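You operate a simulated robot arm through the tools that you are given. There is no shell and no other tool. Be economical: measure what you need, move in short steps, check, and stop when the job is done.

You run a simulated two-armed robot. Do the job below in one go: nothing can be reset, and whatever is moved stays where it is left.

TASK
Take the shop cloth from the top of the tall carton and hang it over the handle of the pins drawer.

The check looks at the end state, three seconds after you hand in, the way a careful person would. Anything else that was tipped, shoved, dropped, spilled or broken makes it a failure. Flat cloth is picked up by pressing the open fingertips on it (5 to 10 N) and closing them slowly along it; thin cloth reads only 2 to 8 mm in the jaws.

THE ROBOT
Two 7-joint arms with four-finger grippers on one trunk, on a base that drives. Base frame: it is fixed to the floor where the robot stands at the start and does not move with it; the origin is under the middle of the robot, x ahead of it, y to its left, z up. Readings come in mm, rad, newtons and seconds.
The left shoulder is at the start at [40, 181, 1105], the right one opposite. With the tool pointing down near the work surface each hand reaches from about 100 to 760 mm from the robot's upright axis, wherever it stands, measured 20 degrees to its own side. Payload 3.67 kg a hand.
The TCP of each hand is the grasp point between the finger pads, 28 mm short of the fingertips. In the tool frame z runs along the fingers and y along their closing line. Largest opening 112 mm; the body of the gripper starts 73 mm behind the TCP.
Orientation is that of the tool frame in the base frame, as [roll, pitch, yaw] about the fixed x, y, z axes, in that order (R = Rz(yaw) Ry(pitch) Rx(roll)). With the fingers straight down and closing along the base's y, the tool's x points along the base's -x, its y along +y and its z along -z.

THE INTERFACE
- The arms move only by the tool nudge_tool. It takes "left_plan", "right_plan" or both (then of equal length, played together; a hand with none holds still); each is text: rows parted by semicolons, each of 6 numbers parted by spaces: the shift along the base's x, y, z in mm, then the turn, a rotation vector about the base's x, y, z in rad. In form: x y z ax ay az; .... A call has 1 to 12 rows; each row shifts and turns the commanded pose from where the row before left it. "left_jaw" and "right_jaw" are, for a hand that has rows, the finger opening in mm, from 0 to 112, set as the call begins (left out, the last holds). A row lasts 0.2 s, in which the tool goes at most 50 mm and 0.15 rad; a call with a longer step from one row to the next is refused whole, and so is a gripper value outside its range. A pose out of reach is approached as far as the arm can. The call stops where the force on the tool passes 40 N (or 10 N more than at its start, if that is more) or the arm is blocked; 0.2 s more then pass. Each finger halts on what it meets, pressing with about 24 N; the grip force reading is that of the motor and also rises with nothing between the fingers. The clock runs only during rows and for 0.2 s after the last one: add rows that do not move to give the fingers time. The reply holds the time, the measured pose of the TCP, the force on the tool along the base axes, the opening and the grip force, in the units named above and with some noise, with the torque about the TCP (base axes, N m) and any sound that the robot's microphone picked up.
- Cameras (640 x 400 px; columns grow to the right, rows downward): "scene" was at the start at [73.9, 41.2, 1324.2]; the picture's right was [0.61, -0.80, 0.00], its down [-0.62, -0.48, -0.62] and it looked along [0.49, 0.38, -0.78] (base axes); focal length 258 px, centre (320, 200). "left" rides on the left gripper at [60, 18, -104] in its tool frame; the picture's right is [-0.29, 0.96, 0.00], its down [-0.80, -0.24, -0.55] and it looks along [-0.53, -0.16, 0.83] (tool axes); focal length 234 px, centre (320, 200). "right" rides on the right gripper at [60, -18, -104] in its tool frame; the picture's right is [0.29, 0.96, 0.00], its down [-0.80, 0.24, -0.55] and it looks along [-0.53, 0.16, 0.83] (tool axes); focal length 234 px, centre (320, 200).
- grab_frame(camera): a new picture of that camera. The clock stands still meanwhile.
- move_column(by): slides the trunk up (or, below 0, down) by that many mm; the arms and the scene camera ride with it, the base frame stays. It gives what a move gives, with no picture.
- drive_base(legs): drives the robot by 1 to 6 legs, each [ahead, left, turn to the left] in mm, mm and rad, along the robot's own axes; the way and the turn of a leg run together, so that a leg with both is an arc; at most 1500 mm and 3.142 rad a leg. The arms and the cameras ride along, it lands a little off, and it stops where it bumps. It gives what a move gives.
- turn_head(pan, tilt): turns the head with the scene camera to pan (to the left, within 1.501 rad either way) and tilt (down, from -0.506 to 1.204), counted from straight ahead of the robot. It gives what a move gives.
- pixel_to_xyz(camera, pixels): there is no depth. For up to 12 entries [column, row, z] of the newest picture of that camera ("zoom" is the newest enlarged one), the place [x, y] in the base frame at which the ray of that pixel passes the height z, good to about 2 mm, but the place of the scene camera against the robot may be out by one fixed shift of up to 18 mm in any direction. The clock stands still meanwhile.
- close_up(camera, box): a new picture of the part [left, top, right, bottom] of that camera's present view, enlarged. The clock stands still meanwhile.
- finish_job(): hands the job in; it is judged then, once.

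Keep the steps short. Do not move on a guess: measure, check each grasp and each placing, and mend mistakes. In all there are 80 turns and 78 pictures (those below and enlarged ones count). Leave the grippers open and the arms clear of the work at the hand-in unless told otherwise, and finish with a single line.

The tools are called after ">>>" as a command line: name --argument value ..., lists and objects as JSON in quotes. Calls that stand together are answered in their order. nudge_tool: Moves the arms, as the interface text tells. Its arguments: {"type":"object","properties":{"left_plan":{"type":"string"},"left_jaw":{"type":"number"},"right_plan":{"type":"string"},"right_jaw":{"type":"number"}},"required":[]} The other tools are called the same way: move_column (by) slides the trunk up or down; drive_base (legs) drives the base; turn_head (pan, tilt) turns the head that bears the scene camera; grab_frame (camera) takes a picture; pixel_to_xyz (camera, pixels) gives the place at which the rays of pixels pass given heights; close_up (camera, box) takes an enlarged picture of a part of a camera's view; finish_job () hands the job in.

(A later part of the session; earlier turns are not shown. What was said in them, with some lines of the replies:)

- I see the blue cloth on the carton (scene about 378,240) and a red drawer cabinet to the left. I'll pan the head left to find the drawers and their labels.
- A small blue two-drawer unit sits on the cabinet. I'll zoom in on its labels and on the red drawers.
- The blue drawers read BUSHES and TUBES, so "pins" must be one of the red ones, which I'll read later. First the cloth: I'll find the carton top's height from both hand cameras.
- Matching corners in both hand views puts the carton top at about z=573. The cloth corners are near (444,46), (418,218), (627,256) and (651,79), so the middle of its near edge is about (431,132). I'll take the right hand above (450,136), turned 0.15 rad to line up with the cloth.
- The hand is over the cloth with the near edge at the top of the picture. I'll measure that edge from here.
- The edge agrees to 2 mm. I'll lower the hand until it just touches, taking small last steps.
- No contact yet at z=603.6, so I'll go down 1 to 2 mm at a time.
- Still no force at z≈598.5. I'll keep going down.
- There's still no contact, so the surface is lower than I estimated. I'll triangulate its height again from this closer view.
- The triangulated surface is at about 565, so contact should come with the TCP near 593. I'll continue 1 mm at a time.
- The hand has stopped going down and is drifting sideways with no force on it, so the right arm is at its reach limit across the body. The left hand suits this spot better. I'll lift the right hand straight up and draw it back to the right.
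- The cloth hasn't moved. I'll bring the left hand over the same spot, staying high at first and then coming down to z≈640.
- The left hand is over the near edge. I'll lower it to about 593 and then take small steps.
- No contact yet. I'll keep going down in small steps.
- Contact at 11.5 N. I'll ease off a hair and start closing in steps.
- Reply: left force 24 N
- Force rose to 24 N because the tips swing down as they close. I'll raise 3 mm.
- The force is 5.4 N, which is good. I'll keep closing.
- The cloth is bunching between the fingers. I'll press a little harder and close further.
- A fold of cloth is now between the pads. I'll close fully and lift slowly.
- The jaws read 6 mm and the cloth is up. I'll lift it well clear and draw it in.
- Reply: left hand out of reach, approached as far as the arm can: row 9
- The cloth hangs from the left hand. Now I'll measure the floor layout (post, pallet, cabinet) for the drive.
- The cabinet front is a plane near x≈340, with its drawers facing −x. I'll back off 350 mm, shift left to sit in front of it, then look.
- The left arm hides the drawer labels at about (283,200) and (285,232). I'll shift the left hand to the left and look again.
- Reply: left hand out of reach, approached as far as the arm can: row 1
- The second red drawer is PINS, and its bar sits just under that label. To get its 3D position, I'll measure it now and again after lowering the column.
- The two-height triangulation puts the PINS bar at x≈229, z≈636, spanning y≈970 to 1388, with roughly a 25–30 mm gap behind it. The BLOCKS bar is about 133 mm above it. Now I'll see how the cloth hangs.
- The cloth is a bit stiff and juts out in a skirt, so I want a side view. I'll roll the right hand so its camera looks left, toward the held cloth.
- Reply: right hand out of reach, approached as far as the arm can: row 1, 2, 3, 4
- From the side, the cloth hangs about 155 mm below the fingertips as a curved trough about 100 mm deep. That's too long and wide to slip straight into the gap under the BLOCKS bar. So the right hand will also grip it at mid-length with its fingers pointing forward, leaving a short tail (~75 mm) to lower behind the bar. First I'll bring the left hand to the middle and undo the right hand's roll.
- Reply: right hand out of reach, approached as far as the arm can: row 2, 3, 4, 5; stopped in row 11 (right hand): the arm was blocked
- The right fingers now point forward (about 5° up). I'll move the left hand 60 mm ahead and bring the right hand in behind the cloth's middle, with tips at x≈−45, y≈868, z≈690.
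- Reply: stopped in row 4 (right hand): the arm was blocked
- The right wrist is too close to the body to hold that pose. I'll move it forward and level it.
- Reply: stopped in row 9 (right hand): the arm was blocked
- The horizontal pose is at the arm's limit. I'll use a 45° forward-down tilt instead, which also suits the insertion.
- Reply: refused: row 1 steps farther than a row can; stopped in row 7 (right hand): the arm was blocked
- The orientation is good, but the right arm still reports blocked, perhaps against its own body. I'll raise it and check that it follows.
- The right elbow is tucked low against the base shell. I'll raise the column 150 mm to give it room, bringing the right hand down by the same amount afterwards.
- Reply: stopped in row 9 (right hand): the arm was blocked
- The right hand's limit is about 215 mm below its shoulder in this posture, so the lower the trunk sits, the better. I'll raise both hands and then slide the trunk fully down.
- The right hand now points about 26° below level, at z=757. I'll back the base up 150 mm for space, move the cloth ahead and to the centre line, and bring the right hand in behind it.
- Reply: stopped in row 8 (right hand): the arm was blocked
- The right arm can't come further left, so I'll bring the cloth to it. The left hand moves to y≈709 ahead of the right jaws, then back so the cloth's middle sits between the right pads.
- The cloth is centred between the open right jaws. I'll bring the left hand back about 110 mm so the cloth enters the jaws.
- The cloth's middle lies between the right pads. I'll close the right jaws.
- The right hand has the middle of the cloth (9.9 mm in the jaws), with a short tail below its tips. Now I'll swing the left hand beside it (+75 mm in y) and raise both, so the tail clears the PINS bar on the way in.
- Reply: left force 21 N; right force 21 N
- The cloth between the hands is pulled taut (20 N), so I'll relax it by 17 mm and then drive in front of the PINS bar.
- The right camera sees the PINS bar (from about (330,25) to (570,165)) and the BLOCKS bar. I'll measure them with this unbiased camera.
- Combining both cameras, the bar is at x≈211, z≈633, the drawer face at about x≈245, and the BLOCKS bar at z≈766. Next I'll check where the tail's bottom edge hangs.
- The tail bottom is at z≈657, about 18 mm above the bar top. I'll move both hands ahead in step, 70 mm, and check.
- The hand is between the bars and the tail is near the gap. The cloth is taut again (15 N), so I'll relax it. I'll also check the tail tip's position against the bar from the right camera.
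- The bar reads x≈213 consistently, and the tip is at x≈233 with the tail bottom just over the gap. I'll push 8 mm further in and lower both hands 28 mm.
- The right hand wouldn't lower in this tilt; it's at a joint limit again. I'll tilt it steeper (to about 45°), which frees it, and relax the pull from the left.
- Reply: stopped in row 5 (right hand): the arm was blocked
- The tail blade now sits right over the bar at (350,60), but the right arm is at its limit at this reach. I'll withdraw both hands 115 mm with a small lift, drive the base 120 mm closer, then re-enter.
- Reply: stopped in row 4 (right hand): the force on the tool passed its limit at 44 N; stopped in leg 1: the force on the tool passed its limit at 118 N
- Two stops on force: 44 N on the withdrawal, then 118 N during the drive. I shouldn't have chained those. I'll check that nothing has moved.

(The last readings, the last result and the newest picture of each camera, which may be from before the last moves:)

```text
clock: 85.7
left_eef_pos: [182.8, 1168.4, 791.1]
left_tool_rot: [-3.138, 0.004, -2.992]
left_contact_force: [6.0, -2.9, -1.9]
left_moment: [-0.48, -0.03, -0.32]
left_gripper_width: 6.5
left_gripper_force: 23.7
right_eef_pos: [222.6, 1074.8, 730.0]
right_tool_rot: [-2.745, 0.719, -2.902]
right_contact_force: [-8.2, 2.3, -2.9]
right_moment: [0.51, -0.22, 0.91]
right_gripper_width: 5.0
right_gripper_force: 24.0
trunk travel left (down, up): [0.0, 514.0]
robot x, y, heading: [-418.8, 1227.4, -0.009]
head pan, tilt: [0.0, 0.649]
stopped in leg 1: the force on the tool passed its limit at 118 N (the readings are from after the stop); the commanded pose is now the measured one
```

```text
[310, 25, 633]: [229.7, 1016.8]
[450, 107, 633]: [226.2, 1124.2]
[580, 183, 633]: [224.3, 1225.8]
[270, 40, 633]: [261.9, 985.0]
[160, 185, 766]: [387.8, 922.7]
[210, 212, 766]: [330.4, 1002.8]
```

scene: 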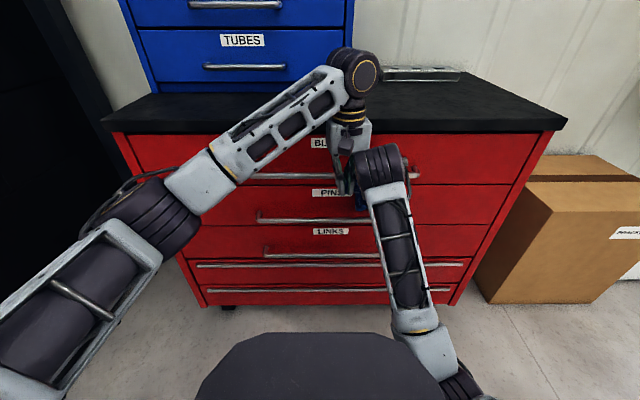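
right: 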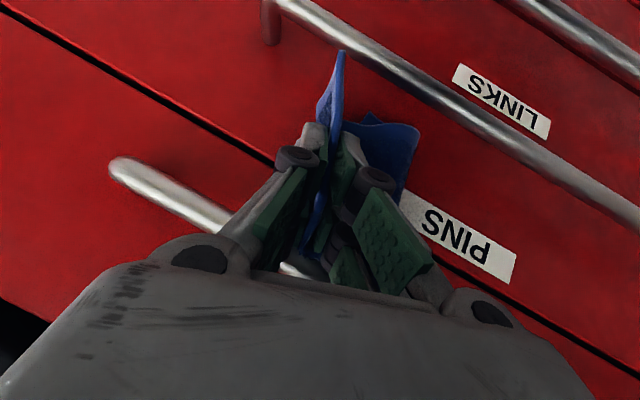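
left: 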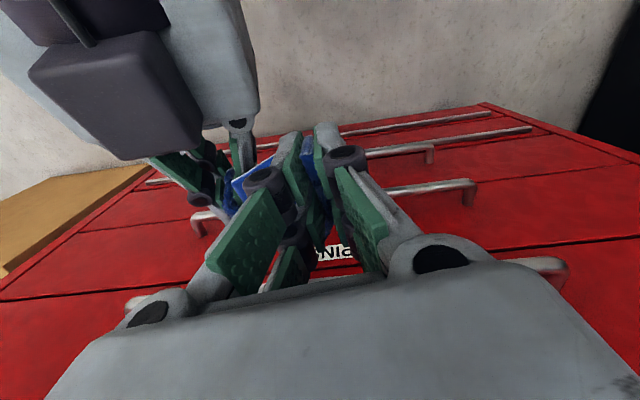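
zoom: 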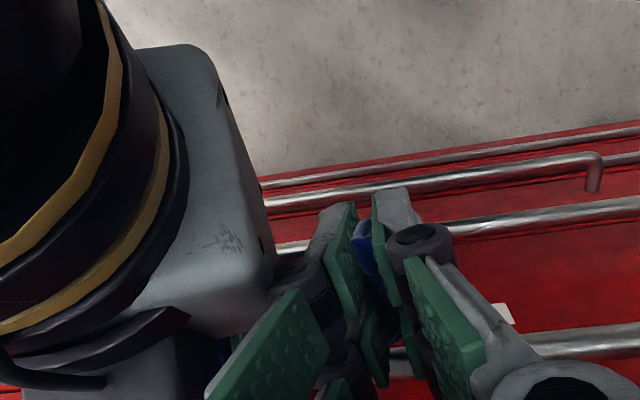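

The forces on the two hands are equal and opposite, so the hands are touching each other and not the cabinet. Three right-camera views agree on the bar at about x≈240, z≈617 with nothing moved. I'll yaw the right hand straight (+0.25 rad), which takes its body away from the left fingers.

>>> nudge_tool --left_plan "0 4 0 0 0 0; 0 4 0 0 0 0; 0 0 0 0 0 0; 0 0 0 0 0 0" --right_plan "0 0 0 0 0 0.1; 0 0 0 0 0 0.1; 0 0 0 0 0 0.08; 0 0 0 0 0 0"

>>> grab_frame --camera "right"

```text
clock: 86.7
left_eef_pos: [180.9, 1176.7, 789.9]
left_tool_rot: [-3.14, 0.003, -2.992]
left_contact_force: [4.5, -11.0, -2.3]
left_moment: [-0.28, -0.04, -0.25]
left_gripper_width: 6.6
left_gripper_force: 23.8
right_eef_pos: [221.3, 1074.2, 730.2]
right_tool_rot: [-2.747, 0.722, -2.622]
right_contact_force: [-4.4, 11.3, 0.3]
right_moment: [-0.19, -0.13, 0.21]
right_gripper_width: 4.7
right_gripper_force: 24.0
trunk travel left (down, up): [0.0, 514.0]
robot x, y, heading: [-412.3, 1221.8, -0.008]
head pan, tilt: [0.0, 0.649]
```

```text
20 pictures are left
```

right: 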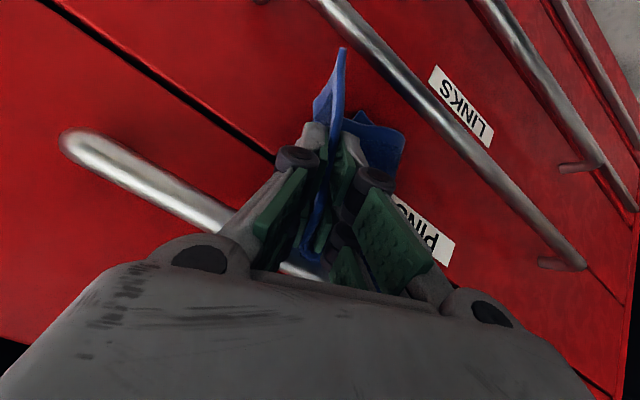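

Tracking is good now. I'll lower 18 mm, then creep forward to feel the drawer face with the fingertips, which fixes the gap's position.

>>> nudge_tool --left_plan "0 0 -6 0 0 0; 0 0 -6 0 0 0; 5 0 -6 0 0 0; 5 0 0 0 0 0; 5 0 0 0 0 0; 5 0 0 0 0 0; 0 0 0 0 0 0" --right_plan "0 6 -6 0 0 0; 0 6 -6 0 0 0; 4 2 -6 0 0 0; 5 0 0 0 0 0; 5 0 0 0 0 0; 5 0 0 0 0 0; 0 0 0 0 0 0"

>>> grab_frame --camera "right"

```text
clock: 88.1
left_eef_pos: [197.2, 1174.5, 772.8]
left_tool_rot: [-3.138, 0.005, -2.993]
left_contact_force: [0.2, -1.0, -1.0]
left_moment: [-0.01, 0.04, 0.0]
left_gripper_width: 5.9
left_gripper_force: 23.8
right_eef_pos: [233.1, 1087.8, 711.8]
right_tool_rot: [-2.75, 0.715, -2.627]
right_contact_force: [-24.5, 0.0, 4.9]
right_moment: [0.01, -0.16, 0.03]
right_gripper_width: 4.2
right_gripper_force: 23.8
trunk travel left (down, up): [0.0, 514.0]
robot x, y, heading: [-415.6, 1229.6, -0.01]
head pan, tilt: [0.0, 0.649]
stopped in row 6 (right hand): the force on the tool passed its limit at 46 N (the readings are from after the stop); the commanded pose is now the measured one
```

```text
19 pictures are left
```

right: 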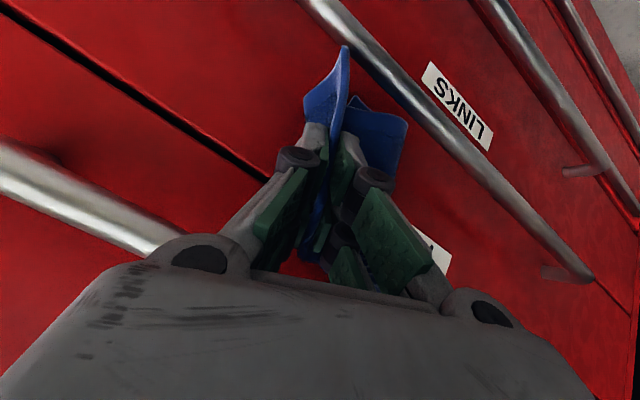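

The fingertips touched the drawer face at x≈258, so the bar is at x≈225, z≈626. I'll back off 6 mm and lower with a slight extra tilt, so the tail goes down behind the bar.

>>> nudge_tool --left_plan "-5 0 0 0 0 0; -5 0 -8 0 0 0; -5 0 -8 0 0 0; 0 0 -8 0 0 0; 0 0 -8 0 0 0; 0 0 -8 0 0 0; 0 0 0 0 0 0" --right_plan "-6 0 0 0 0 0; 0 0 -8 0 0.03 0; 0 0 -8 0 0.03 0; 0 0 -8 0 0.03 0; 0 0 -8 0 0.03 0; 0 0 -8 0 0.03 0; 0 0 0 0 0 0"

>>> grab_frame --camera "right"

```text
clock: 89.7
left_eef_pos: [183.8, 1174.7, 733.0]
left_tool_rot: [-3.138, 0.003, -2.992]
left_contact_force: [2.8, -4.2, -0.8]
left_moment: [-0.1, -0.05, -0.02]
left_gripper_width: 6.1
left_gripper_force: 24.4
right_eef_pos: [229.4, 1087.2, 670.3]
right_tool_rot: [-2.84, 0.58, -2.68]
right_contact_force: [-3.8, 2.9, 0.2]
right_moment: [-0.03, -0.12, 0.13]
right_gripper_width: 4.3
right_gripper_force: 24.0
trunk travel left (down, up): [0.0, 514.0]
robot x, y, heading: [-420.1, 1230.2, -0.012]
head pan, tilt: [0.0, 0.649]
```

```text
18 pictures are left
```

right: 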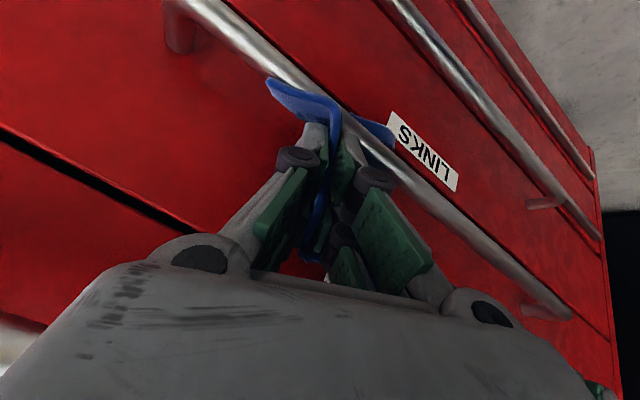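

One wing at (375,130) is already behind the bar. I'll zoom in to check the blade near (300,100).

>>> close_up --camera "right" --box '[220, 40, 440, 180]'

```text
2.86 times, centred on (330, 110) of right
```

zoom: 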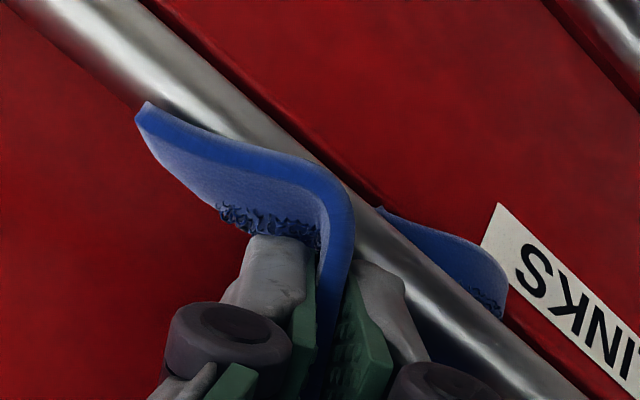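

The wing is behind the bar, but the blade's lower edge is resting on top of it. I'll lift 25 mm, tilt steeper, go 6 mm forward and lower again so the blade slips behind too.

>>> nudge_tool --left_plan "0 0 12 0 0 0; 0 0 13 0 0 0; 0 0 0 0 0 0; 0 0 0 0 0 0; 0 0 -9 0 0 0; 0 0 -9 0 0 0; 0 0 -9 0 0 0; 0 0 -6 0 0 0; 0 0 0 0 0 0" --right_plan "0 0 12 0 0 0; 0 0 13 0 0 0; 5 0 0 0 0.06 0; 5 0 0 0 0.06 0; 0 0 -9 0 0 0; 0 0 -9 0 0 0; 0 0 -9 0 0 0; 0 0 -6 0 0 0; 0 0 0 0 0 0"

>>> close_up --camera "right" --box '[220, 40, 440, 180]'

```text
clock: 90.6
left_eef_pos: [182.8, 1174.2, 757.7]
left_tool_rot: [-3.136, 0.003, -2.993]
left_contact_force: [4.5, -4.6, -1.8]
left_moment: [-0.12, -0.06, -0.05]
left_gripper_width: 6.2
left_gripper_force: 24.1
right_eef_pos: [234.3, 1090.8, 696.4]
right_tool_rot: [-2.894, 0.485, -2.705]
right_contact_force: [-18.4, 3.1, 2.8]
right_moment: [0.03, -0.25, 0.24]
right_gripper_width: 4.5
right_gripper_force: 23.3
trunk travel left (down, up): [0.0, 514.0]
robot x, y, heading: [-419.4, 1227.3, -0.008]
head pan, tilt: [0.0, 0.649]
stopped in row 4 (right hand): the force on the tool passed its limit at 60 N (the readings are from after the stop); the commanded pose is now the measured one
```

```text
2.86 times, centred on (330, 110) of right
```

zoom: 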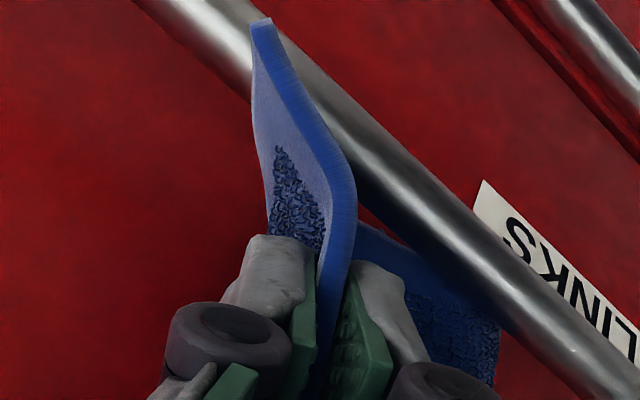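

The tip is against the face again, so it's as deep as it can go. I'll back off 2 mm and lower.

>>> nudge_tool --left_plan "0 0 0 0 0 0; 0 0 -9 0 0 0; 0 0 -9 0 0 0; 0 0 -9 0 0 0; 0 0 -9 0 0 0; 0 0 0 0 0 0" --right_plan "-2 0 0 0 0 0; 0 0 -9 0 0 0; 0 0 -9 0 0 0; 0 0 -9 0 0 0; 0 0 -9 0 0 0; 0 0 0 0 0 0"

>>> close_up --camera "right" --box '[220, 40, 440, 180]'

```text
clock: 91.8
left_eef_pos: [182.1, 1174.1, 730.6]
left_tool_rot: [-3.135, 0.009, -2.992]
left_contact_force: [8.0, 0.4, 2.0]
left_moment: [-0.48, 0.16, 0.01]
left_gripper_width: 6.1
left_gripper_force: 24.1
right_eef_pos: [232.5, 1089.5, 675.0]
right_tool_rot: [-2.888, 0.505, -2.699]
right_contact_force: [-27.7, -2.1, 8.4]
right_moment: [0.41, -2.04, 0.69]
right_gripper_width: 4.2
right_gripper_force: 24.0
trunk travel left (down, up): [0.0, 514.0]
robot x, y, heading: [-412.5, 1232.1, -0.011]
head pan, tilt: [0.0, 0.649]
stopped in row 5 (right hand): the force on the tool passed its limit at 46 N (the readings are from after the stop); the commanded pose is now the measured one
```

```text
2.86 times, centred on (330, 110) of right
```

zoom: 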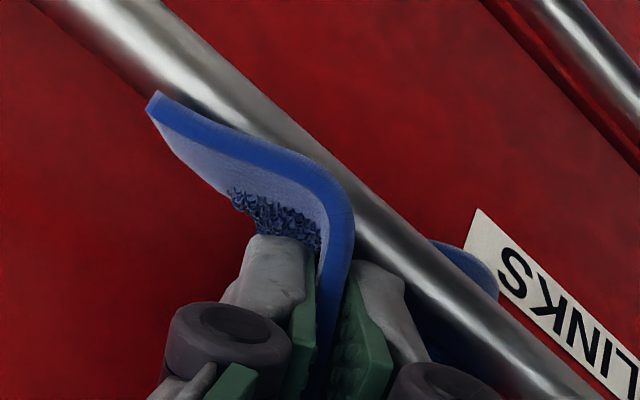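

The hand body is pressing on something (−28 N in x), likely the BLOCKS bar because of the steep tilt. I'll relieve it with a shallower tilt and then lower gently.

>>> nudge_tool --left_plan "-6 0 0 0 0 0; -6 0 0 0 0 0; 0 0 -7 0 0 0; 0 0 -7 0 0 0; 0 0 0 0 0 0" --right_plan "-2 0 0 0 -0.06 0; -1 0 0 0 -0.06 0; 0 0 -7 0 0 0; 0 0 -7 0 0 0; 0 0 0 0 0 0"

>>> close_up --camera "right" --box '[220, 40, 440, 180]'

```text
clock: 93.0
left_eef_pos: [169.8, 1175.9, 715.4]
left_tool_rot: [-3.135, 0.007, -2.994]
left_contact_force: [9.3, -8.0, -1.8]
left_moment: [-0.25, -0.24, -0.07]
left_gripper_width: 6.6
left_gripper_force: 24.2
right_eef_pos: [231.9, 1089.4, 660.3]
right_tool_rot: [-2.826, 0.614, -2.668]
right_contact_force: [-17.5, 9.2, 14.0]
right_moment: [-0.35, -0.1, 0.31]
right_gripper_width: 4.4
right_gripper_force: 24.0
trunk travel left (down, up): [0.0, 514.0]
robot x, y, heading: [-415.9, 1225.6, -0.009]
head pan, tilt: [0.0, 0.649]
```

```text
2.86 times, centred on (330, 110) of right
```

zoom: 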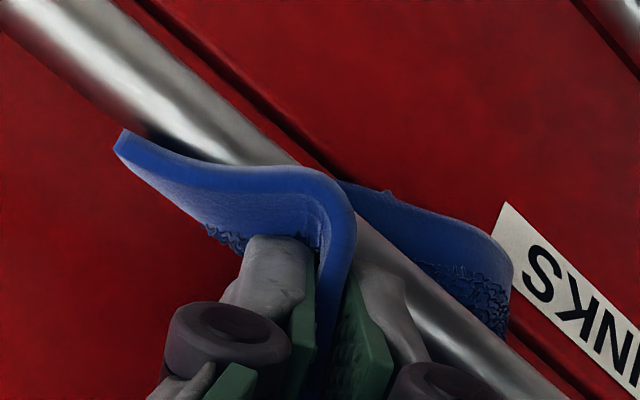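

The wing is clearly behind and below the bar, and the blade lies on top of the bar and gap. I'll slacken the left hand, then open the right a little and see how the cloth settles.

>>> nudge_tool --left_plan "5 -5 -3 0 0 0; 4 -5 -3 0 0 0; 0 0 0 0 0 0; 0 0 0 0 0 0; 0 0 0 0 0 0; 0 0 0 0 0 0" --right_plan "-2 0 1 0 0 0; 0 0 1 0 0 0; 0 0 0 0 0 0; 0 0 0 0 0 0; 0 0 0 0 0 0; 0 0 0 0 0 0"

>>> nudge_tool --right_plan "0 0 0 0 0 0; 0 0 0 0 0 0; 0 0 0 0 0 0" --right_jaw 30

>>> close_up --camera "right" --box '[200, 30, 460, 200]'

```text
clock: 94.4
left_eef_pos: [182.4, 1166.7, 709.0]
left_tool_rot: [-3.138, 0.004, -2.99]
left_contact_force: [1.1, 3.0, 2.2]
left_moment: [-0.31, -0.03, -0.09]
left_gripper_width: 5.9
left_gripper_force: 23.9
right_eef_pos: [231.5, 1086.1, 659.5]
right_tool_rot: [-2.823, 0.605, -2.676]
right_contact_force: [-5.1, -2.9, 2.8]
right_moment: [0.26, -0.05, 0.28]
right_gripper_width: 4.3
right_gripper_force: 24.2
trunk travel left (down, up): [0.0, 514.0]
robot x, y, heading: [-418.5, 1229.5, -0.009]
head pan, tilt: [0.0, 0.649]
stopped in row 6 (left hand): the force on the tool passed its limit at 41 N (the readings are from after the stop); the commanded pose is now the measured one
```

```text
clock: 95.2
left_eef_pos: [181.6, 1167.9, 707.8]
left_tool_rot: [-3.14, 0.006, -2.991]
left_contact_force: [5.3, 7.3, 2.6]
left_moment: [-0.3, 0.25, 0.06]
left_gripper_width: 5.6
left_gripper_force: 23.7
right_eef_pos: [229.9, 1085.8, 660.4]
right_tool_rot: [-2.824, 0.609, -2.675]
right_contact_force: [-7.6, -6.0, 4.4]
right_moment: [0.4, -0.51, 0.55]
right_gripper_width: 30.0
right_gripper_force: 0.1
trunk travel left (down, up): [0.0, 514.0]
robot x, y, heading: [-418.2, 1229.5, -0.011]
head pan, tilt: [0.0, 0.649]
```

```text
2.35 times, centred on (330, 115) of right
```

zoom: 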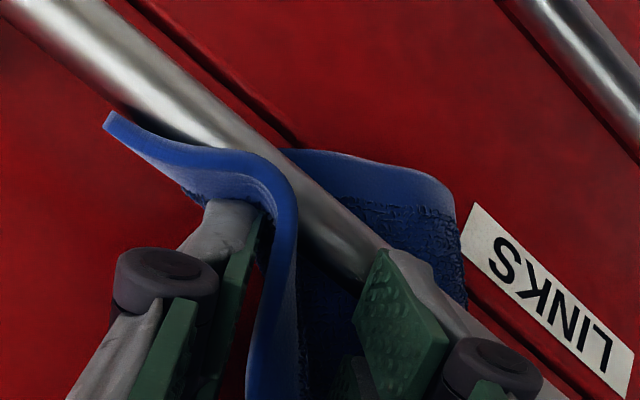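

The cloth is now broad and clearly behind the bar on the left side of the fingers. I'll draw the right hand back along its own finger axis, easing the left hand clear of it.

>>> nudge_tool --left_plan "-3 4 0 0 0 0; -3 3 0 0 0 0; 0 0 0 0 0 0; 0 0 0 0 0 0; 0 0 0 0 0 0; 0 0 0 0 0 0; 0 0 0 0 0 0; 0 0 0 0 0 0" --right_plan "0 -3 0 0 0 0; -4 -3 5 0 0 0; -6 0 8 0 0 0; -6 0 8 0 0 0; -8 0 10 0 0 0; -8 0 10 0 0 0; -8 0 10 0 0 0; 0 0 0 0 0 0" --right_jaw 40

>>> grab_frame --camera "right"

```text
clock: 97.0
left_eef_pos: [174.0, 1173.8, 708.8]
left_tool_rot: [-3.14, 0.005, -2.99]
left_contact_force: [0.7, 0.4, 0.0]
left_moment: [0.04, 0.04, -0.02]
left_gripper_width: 5.9
left_gripper_force: 24.3
right_eef_pos: [189.3, 1080.4, 710.1]
right_tool_rot: [-2.827, 0.605, -2.675]
right_contact_force: [-0.1, 1.1, -0.1]
right_moment: [0.01, -0.02, 0.01]
right_gripper_width: 40.3
right_gripper_force: 0.1
trunk travel left (down, up): [0.0, 514.0]
robot x, y, heading: [-414.4, 1224.9, -0.009]
head pan, tilt: [0.0, 0.649]
```

```text
12 pictures are left
```

right: 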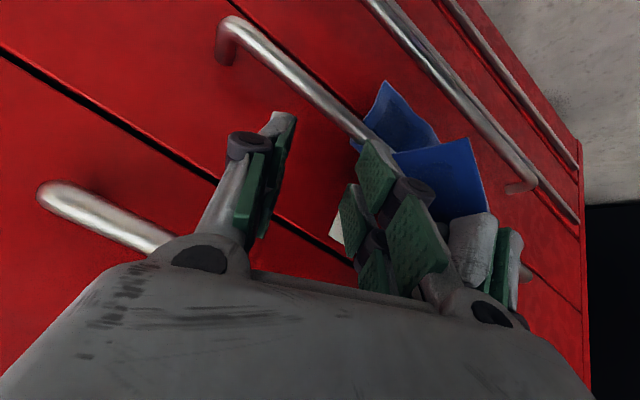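

The right hand is free, and the cloth shows both beyond the bar (395,110) and in front of it (440,170). I'll move the right hand aside for a clear look.

>>> nudge_tool --right_plan "-20 -20 5 0 0 0; -20 -30 5 0 0 0; -20 -20 0 0 0 0; 0 0 0 0 0 0"

>>> close_up --camera "right" --box '[300, 0, 640, 220]'

```text
clock: 98.0
left_eef_pos: [174.8, 1172.5, 709.6]
left_tool_rot: [-3.14, 0.006, -2.989]
left_contact_force: [0.4, 0.4, 0.5]
left_moment: [0.05, 0.0, 0.02]
left_gripper_width: 5.8
left_gripper_force: 24.0
right_eef_pos: [130.2, 1009.8, 720.6]
right_tool_rot: [-2.824, 0.605, -2.676]
right_contact_force: [-0.8, -0.1, -1.0]
right_moment: [0.02, -0.05, 0.0]
right_gripper_width: 40.1
right_gripper_force: 0.0
trunk travel left (down, up): [0.0, 514.0]
robot x, y, heading: [-420.0, 1227.7, -0.01]
head pan, tilt: [0.0, 0.649]
```

```text
1.82 times, centred on (470, 110) of right
```

zoom: 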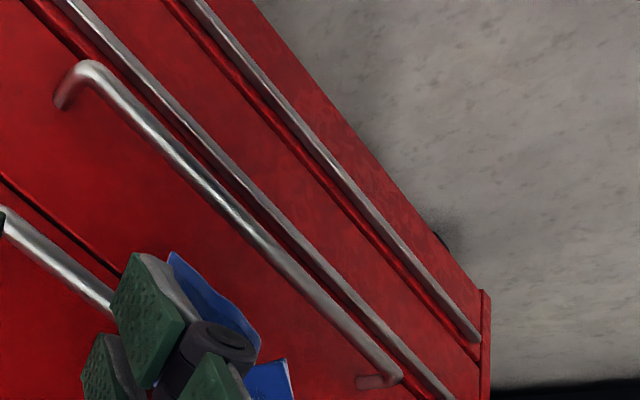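

The right camera is blocked by its own finger, so I'll use the scene camera.

>>> close_up --camera "scene" --box '[270, 110, 430, 250]'

```text
2.86 times, centred on (350, 180) of scene
```

zoom: 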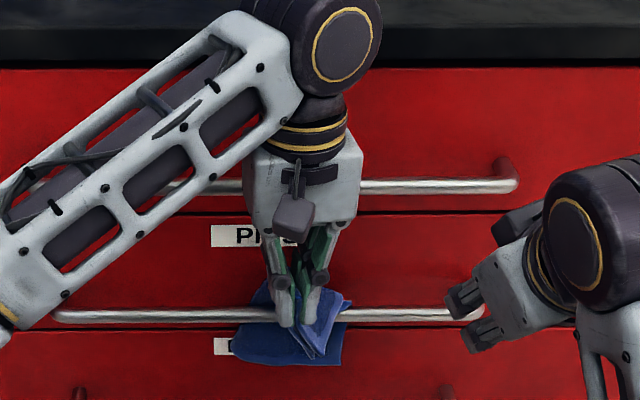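

The bar crosses in front of the cloth, so the tail hangs behind it, and the left hand holds the other end in front. I'll bring the left hand back 20 mm and down 80 mm to lay that end down in front of the bar.

>>> nudge_tool --left_plan "-8 0 -8 0 0 0; -8 0 -10 0 0 0; -4 0 -12 0 0 0; 0 0 -12 0 0 0; 0 0 -12 0 0 0; 0 0 -12 0 0 0; 0 0 -12 0 0 0; 0 0 0 0 0 0"

>>> close_up --camera "scene" --box '[270, 130, 430, 270]'

```text
clock: 99.8
left_eef_pos: [155.4, 1174.5, 630.2]
left_tool_rot: [-3.14, 0.006, -2.991]
left_contact_force: [-0.2, -0.4, -0.5]
left_moment: [0.04, 0.02, -0.01]
left_gripper_width: 6.0
left_gripper_force: 23.7
right_eef_pos: [130.9, 1010.1, 721.7]
right_tool_rot: [-2.825, 0.605, -2.676]
right_contact_force: [-0.1, 1.0, 0.6]
right_moment: [0.0, 0.0, -0.02]
right_gripper_width: 40.0
right_gripper_force: 0.1
trunk travel left (down, up): [0.0, 514.0]
robot x, y, heading: [-414.0, 1229.1, -0.011]
head pan, tilt: [0.0, 0.649]
```

```text
2.86 times, centred on (350, 200) of scene
```

zoom: 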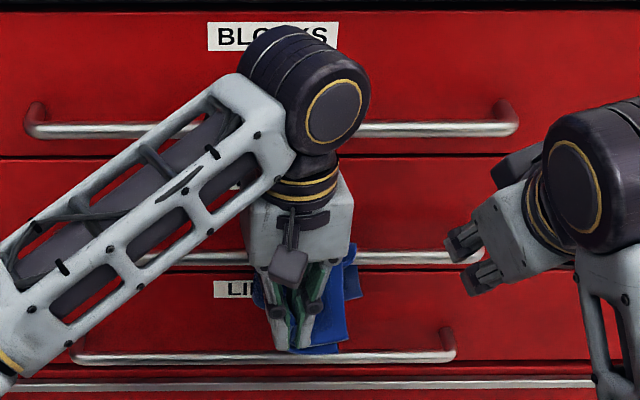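

The cloth passes over the bar at about (345,262). I'll check with the left camera that the tail is still behind it.

>>> grab_frame --camera "left"

```text
8 pictures are left
```

left: 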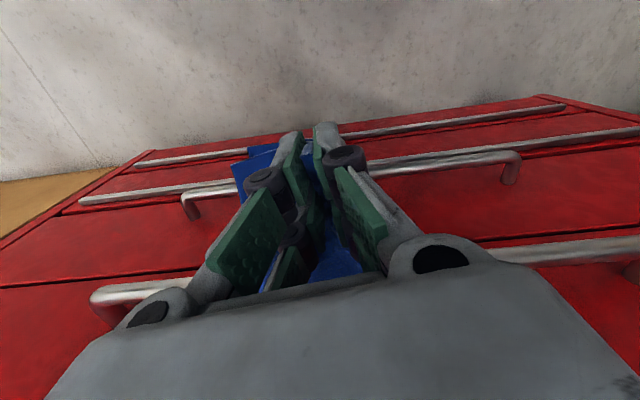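

I'll open and yaw the right hand so its camera looks at the bar between its fingers.

>>> nudge_tool --right_plan "0 0 0 0 0 0.12; 0 0 0 0 0 0.12; 0 0 0 0 0 0.12; 0 0 0 0 0 0; 0 0 0 0 0 0" --right_jaw 112

>>> grab_frame --camera "right"

```text
clock: 101.0
left_eef_pos: [155.6, 1174.6, 630.5]
left_tool_rot: [-3.139, 0.006, -2.99]
left_contact_force: [0.3, 0.2, 0.4]
left_moment: [0.04, 0.0, -0.03]
left_gripper_width: 5.7
left_gripper_force: 24.3
right_eef_pos: [131.1, 1010.2, 720.9]
right_tool_rot: [-2.824, 0.606, -2.316]
right_contact_force: [-0.2, 0.4, -0.6]
right_moment: [-0.04, 0.0, 0.02]
right_gripper_width: 112.1
right_gripper_force: 0.0
trunk travel left (down, up): [0.0, 514.0]
robot x, y, heading: [-415.3, 1229.9, -0.017]
head pan, tilt: [0.0, 0.649]
```

```text
7 pictures are left
```

right: 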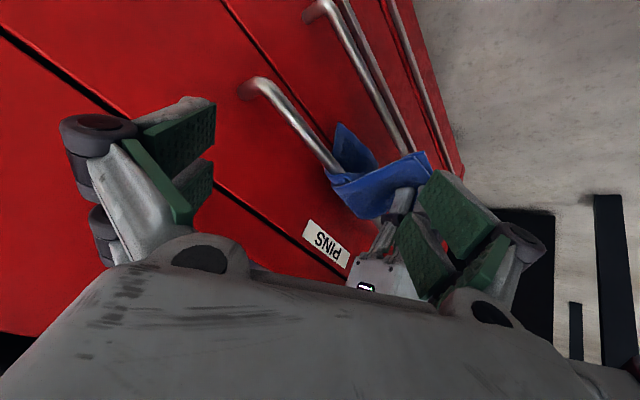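

That's a clear view. The cloth folds over the PINS bar with a part behind it and the rest in front, held by the left hand. I'll open the left jaws gently and back away.

>>> nudge_tool --left_plan "0 0 0 0 0 0; 0 0 0 0 0 0; 0 0 0 0 0 0; 0 0 0 0 0 0" --left_jaw 40

>>> grab_frame --camera "right"

```text
clock: 102.0
left_eef_pos: [154.8, 1174.5, 629.3]
left_tool_rot: [-3.14, 0.005, -2.991]
left_contact_force: [-0.2, -0.5, 0.2]
left_moment: [0.03, 0.01, -0.05]
left_gripper_width: 40.1
left_gripper_force: 0.0
right_eef_pos: [130.5, 1010.9, 719.9]
right_tool_rot: [-2.825, 0.606, -2.316]
right_contact_force: [0.5, -0.5, 0.0]
right_moment: [0.03, 0.02, 0.03]
right_gripper_width: 111.9
right_gripper_force: 0.1
trunk travel left (down, up): [0.0, 514.0]
robot x, y, heading: [-418.9, 1223.8, -0.012]
head pan, tilt: [0.0, 0.649]
```

```text
6 pictures are left
```

right: 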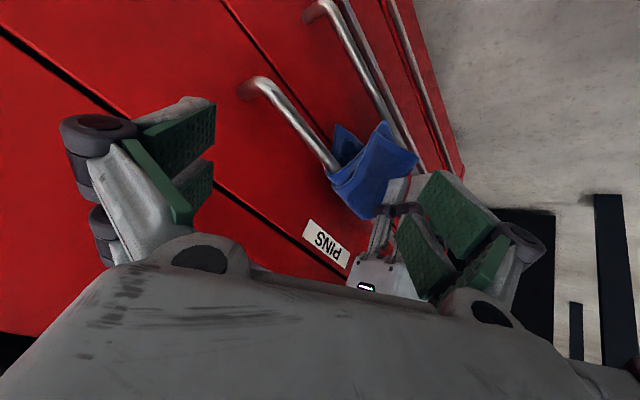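

The cloth is released and hangs over the bar. I'll draw the left hand straight back, then up, with the right hand backing away too.

>>> nudge_tool --left_plan "-6 0 0 0 0 0; -10 0 0 0 0 0; -20 0 0 0 0 0; -20 0 0 0 0 0; -20 0 0 0 0 0; -20 0 10 0 0 0; -10 0 20 0 0 0; 0 0 0 0 0 0"

>>> grab_frame --camera "right"

```text
clock: 103.8
left_eef_pos: [48.7, 1172.4, 659.1]
left_tool_rot: [-3.139, 0.002, -2.991]
left_contact_force: [-0.6, 0.0, 0.4]
left_moment: [-0.02, 0.01, -0.03]
left_gripper_width: 40.2
left_gripper_force: 0.1
right_eef_pos: [130.2, 1009.7, 721.0]
right_tool_rot: [-2.825, 0.607, -2.315]
right_contact_force: [-0.6, -0.3, 0.2]
right_moment: [0.0, 0.0, -0.01]
right_gripper_width: 112.0
right_gripper_force: 0.0
trunk travel left (down, up): [0.0, 514.0]
robot x, y, heading: [-416.2, 1229.4, -0.01]
head pan, tilt: [0.0, 0.649]
```

```text
5 pictures are left
5 turns are left
```

right: 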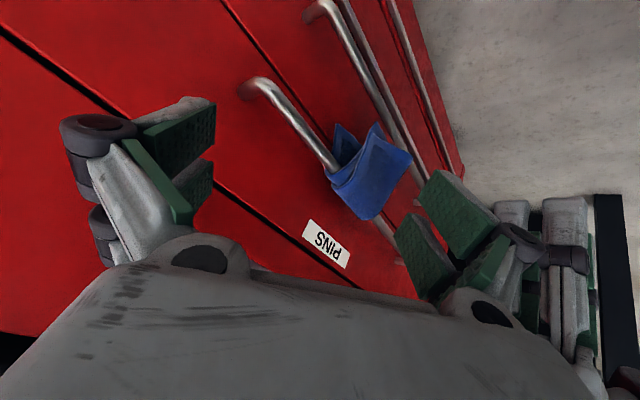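

The cloth hangs over the PINS bar on its own with both sides down. Five turns are left, so I'll open the left jaws, drive straight back to clear, and take one scene picture.

>>> drive_base --legs '[[-200, 0, 0]]'

>>> nudge_tool --left_plan "0 30 20 0 0 0; 0 30 20 0 0 0; 0 0 0 0 0 0" --left_jaw 112

>>> close_up --camera "scene" --box '[160, 60, 500, 300]'

```text
clock: 105.4
left_eef_pos: [-155.1, 1175.5, 660.3]
left_tool_rot: [-3.14, 0.005, -2.993]
left_contact_force: [-1.1, -0.8, 0.7]
left_moment: [0.03, -0.04, -0.03]
left_gripper_width: 40.1
left_gripper_force: 0.0
right_eef_pos: [-72.5, 1011.6, 721.1]
right_tool_rot: [-2.825, 0.605, -2.316]
right_contact_force: [-0.1, 0.4, -0.1]
right_moment: [0.0, -0.02, -0.02]
right_gripper_width: 111.9
right_gripper_force: 0.0
trunk travel left (down, up): [0.0, 514.0]
robot x, y, heading: [-622.1, 1226.1, -0.01]
head pan, tilt: [0.0, 0.649]
```

```text
clock: 106.2
left_eef_pos: [-153.5, 1234.0, 697.8]
left_tool_rot: [-3.139, 0.002, -2.992]
left_contact_force: [-0.3, 0.4, 0.2]
left_moment: [-0.02, 0.0, 0.0]
left_gripper_width: 111.7
left_gripper_force: 0.1
right_eef_pos: [-72.8, 1010.8, 720.6]
right_tool_rot: [-2.826, 0.605, -2.317]
right_contact_force: [-1.1, 0.2, -0.2]
right_moment: [0.0, 0.0, 0.02]
right_gripper_width: 112.0
right_gripper_force: 0.1
trunk travel left (down, up): [0.0, 514.0]
robot x, y, heading: [-619.6, 1230.0, -0.014]
head pan, tilt: [0.0, 0.649]
```

```text
1.67 times, centred on (330, 180) of scene
4 turns are left
```

zoom: 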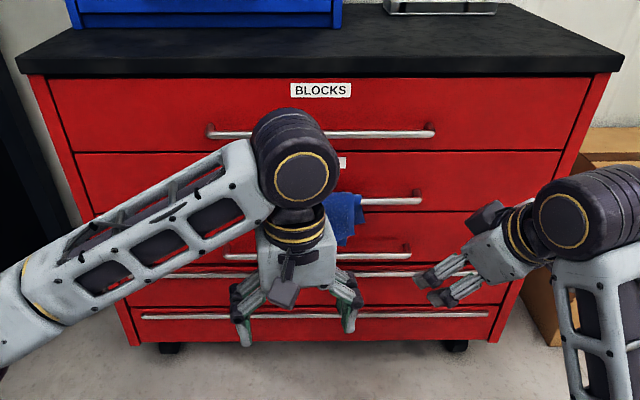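

The cloth hangs over the PINS bar (345,210), the drawers are shut, and both hands are open and clear, so I'll hand in.

>>> finish_job

```text
The job is handed in.
```

The shop cloth is hanging over the handle of the PINS drawer, part behind the bar and part in front, with both grippers open and clear; I saw nothing moved, though the hands hit each other and the right hand pressed the drawer front at up to 60 N.
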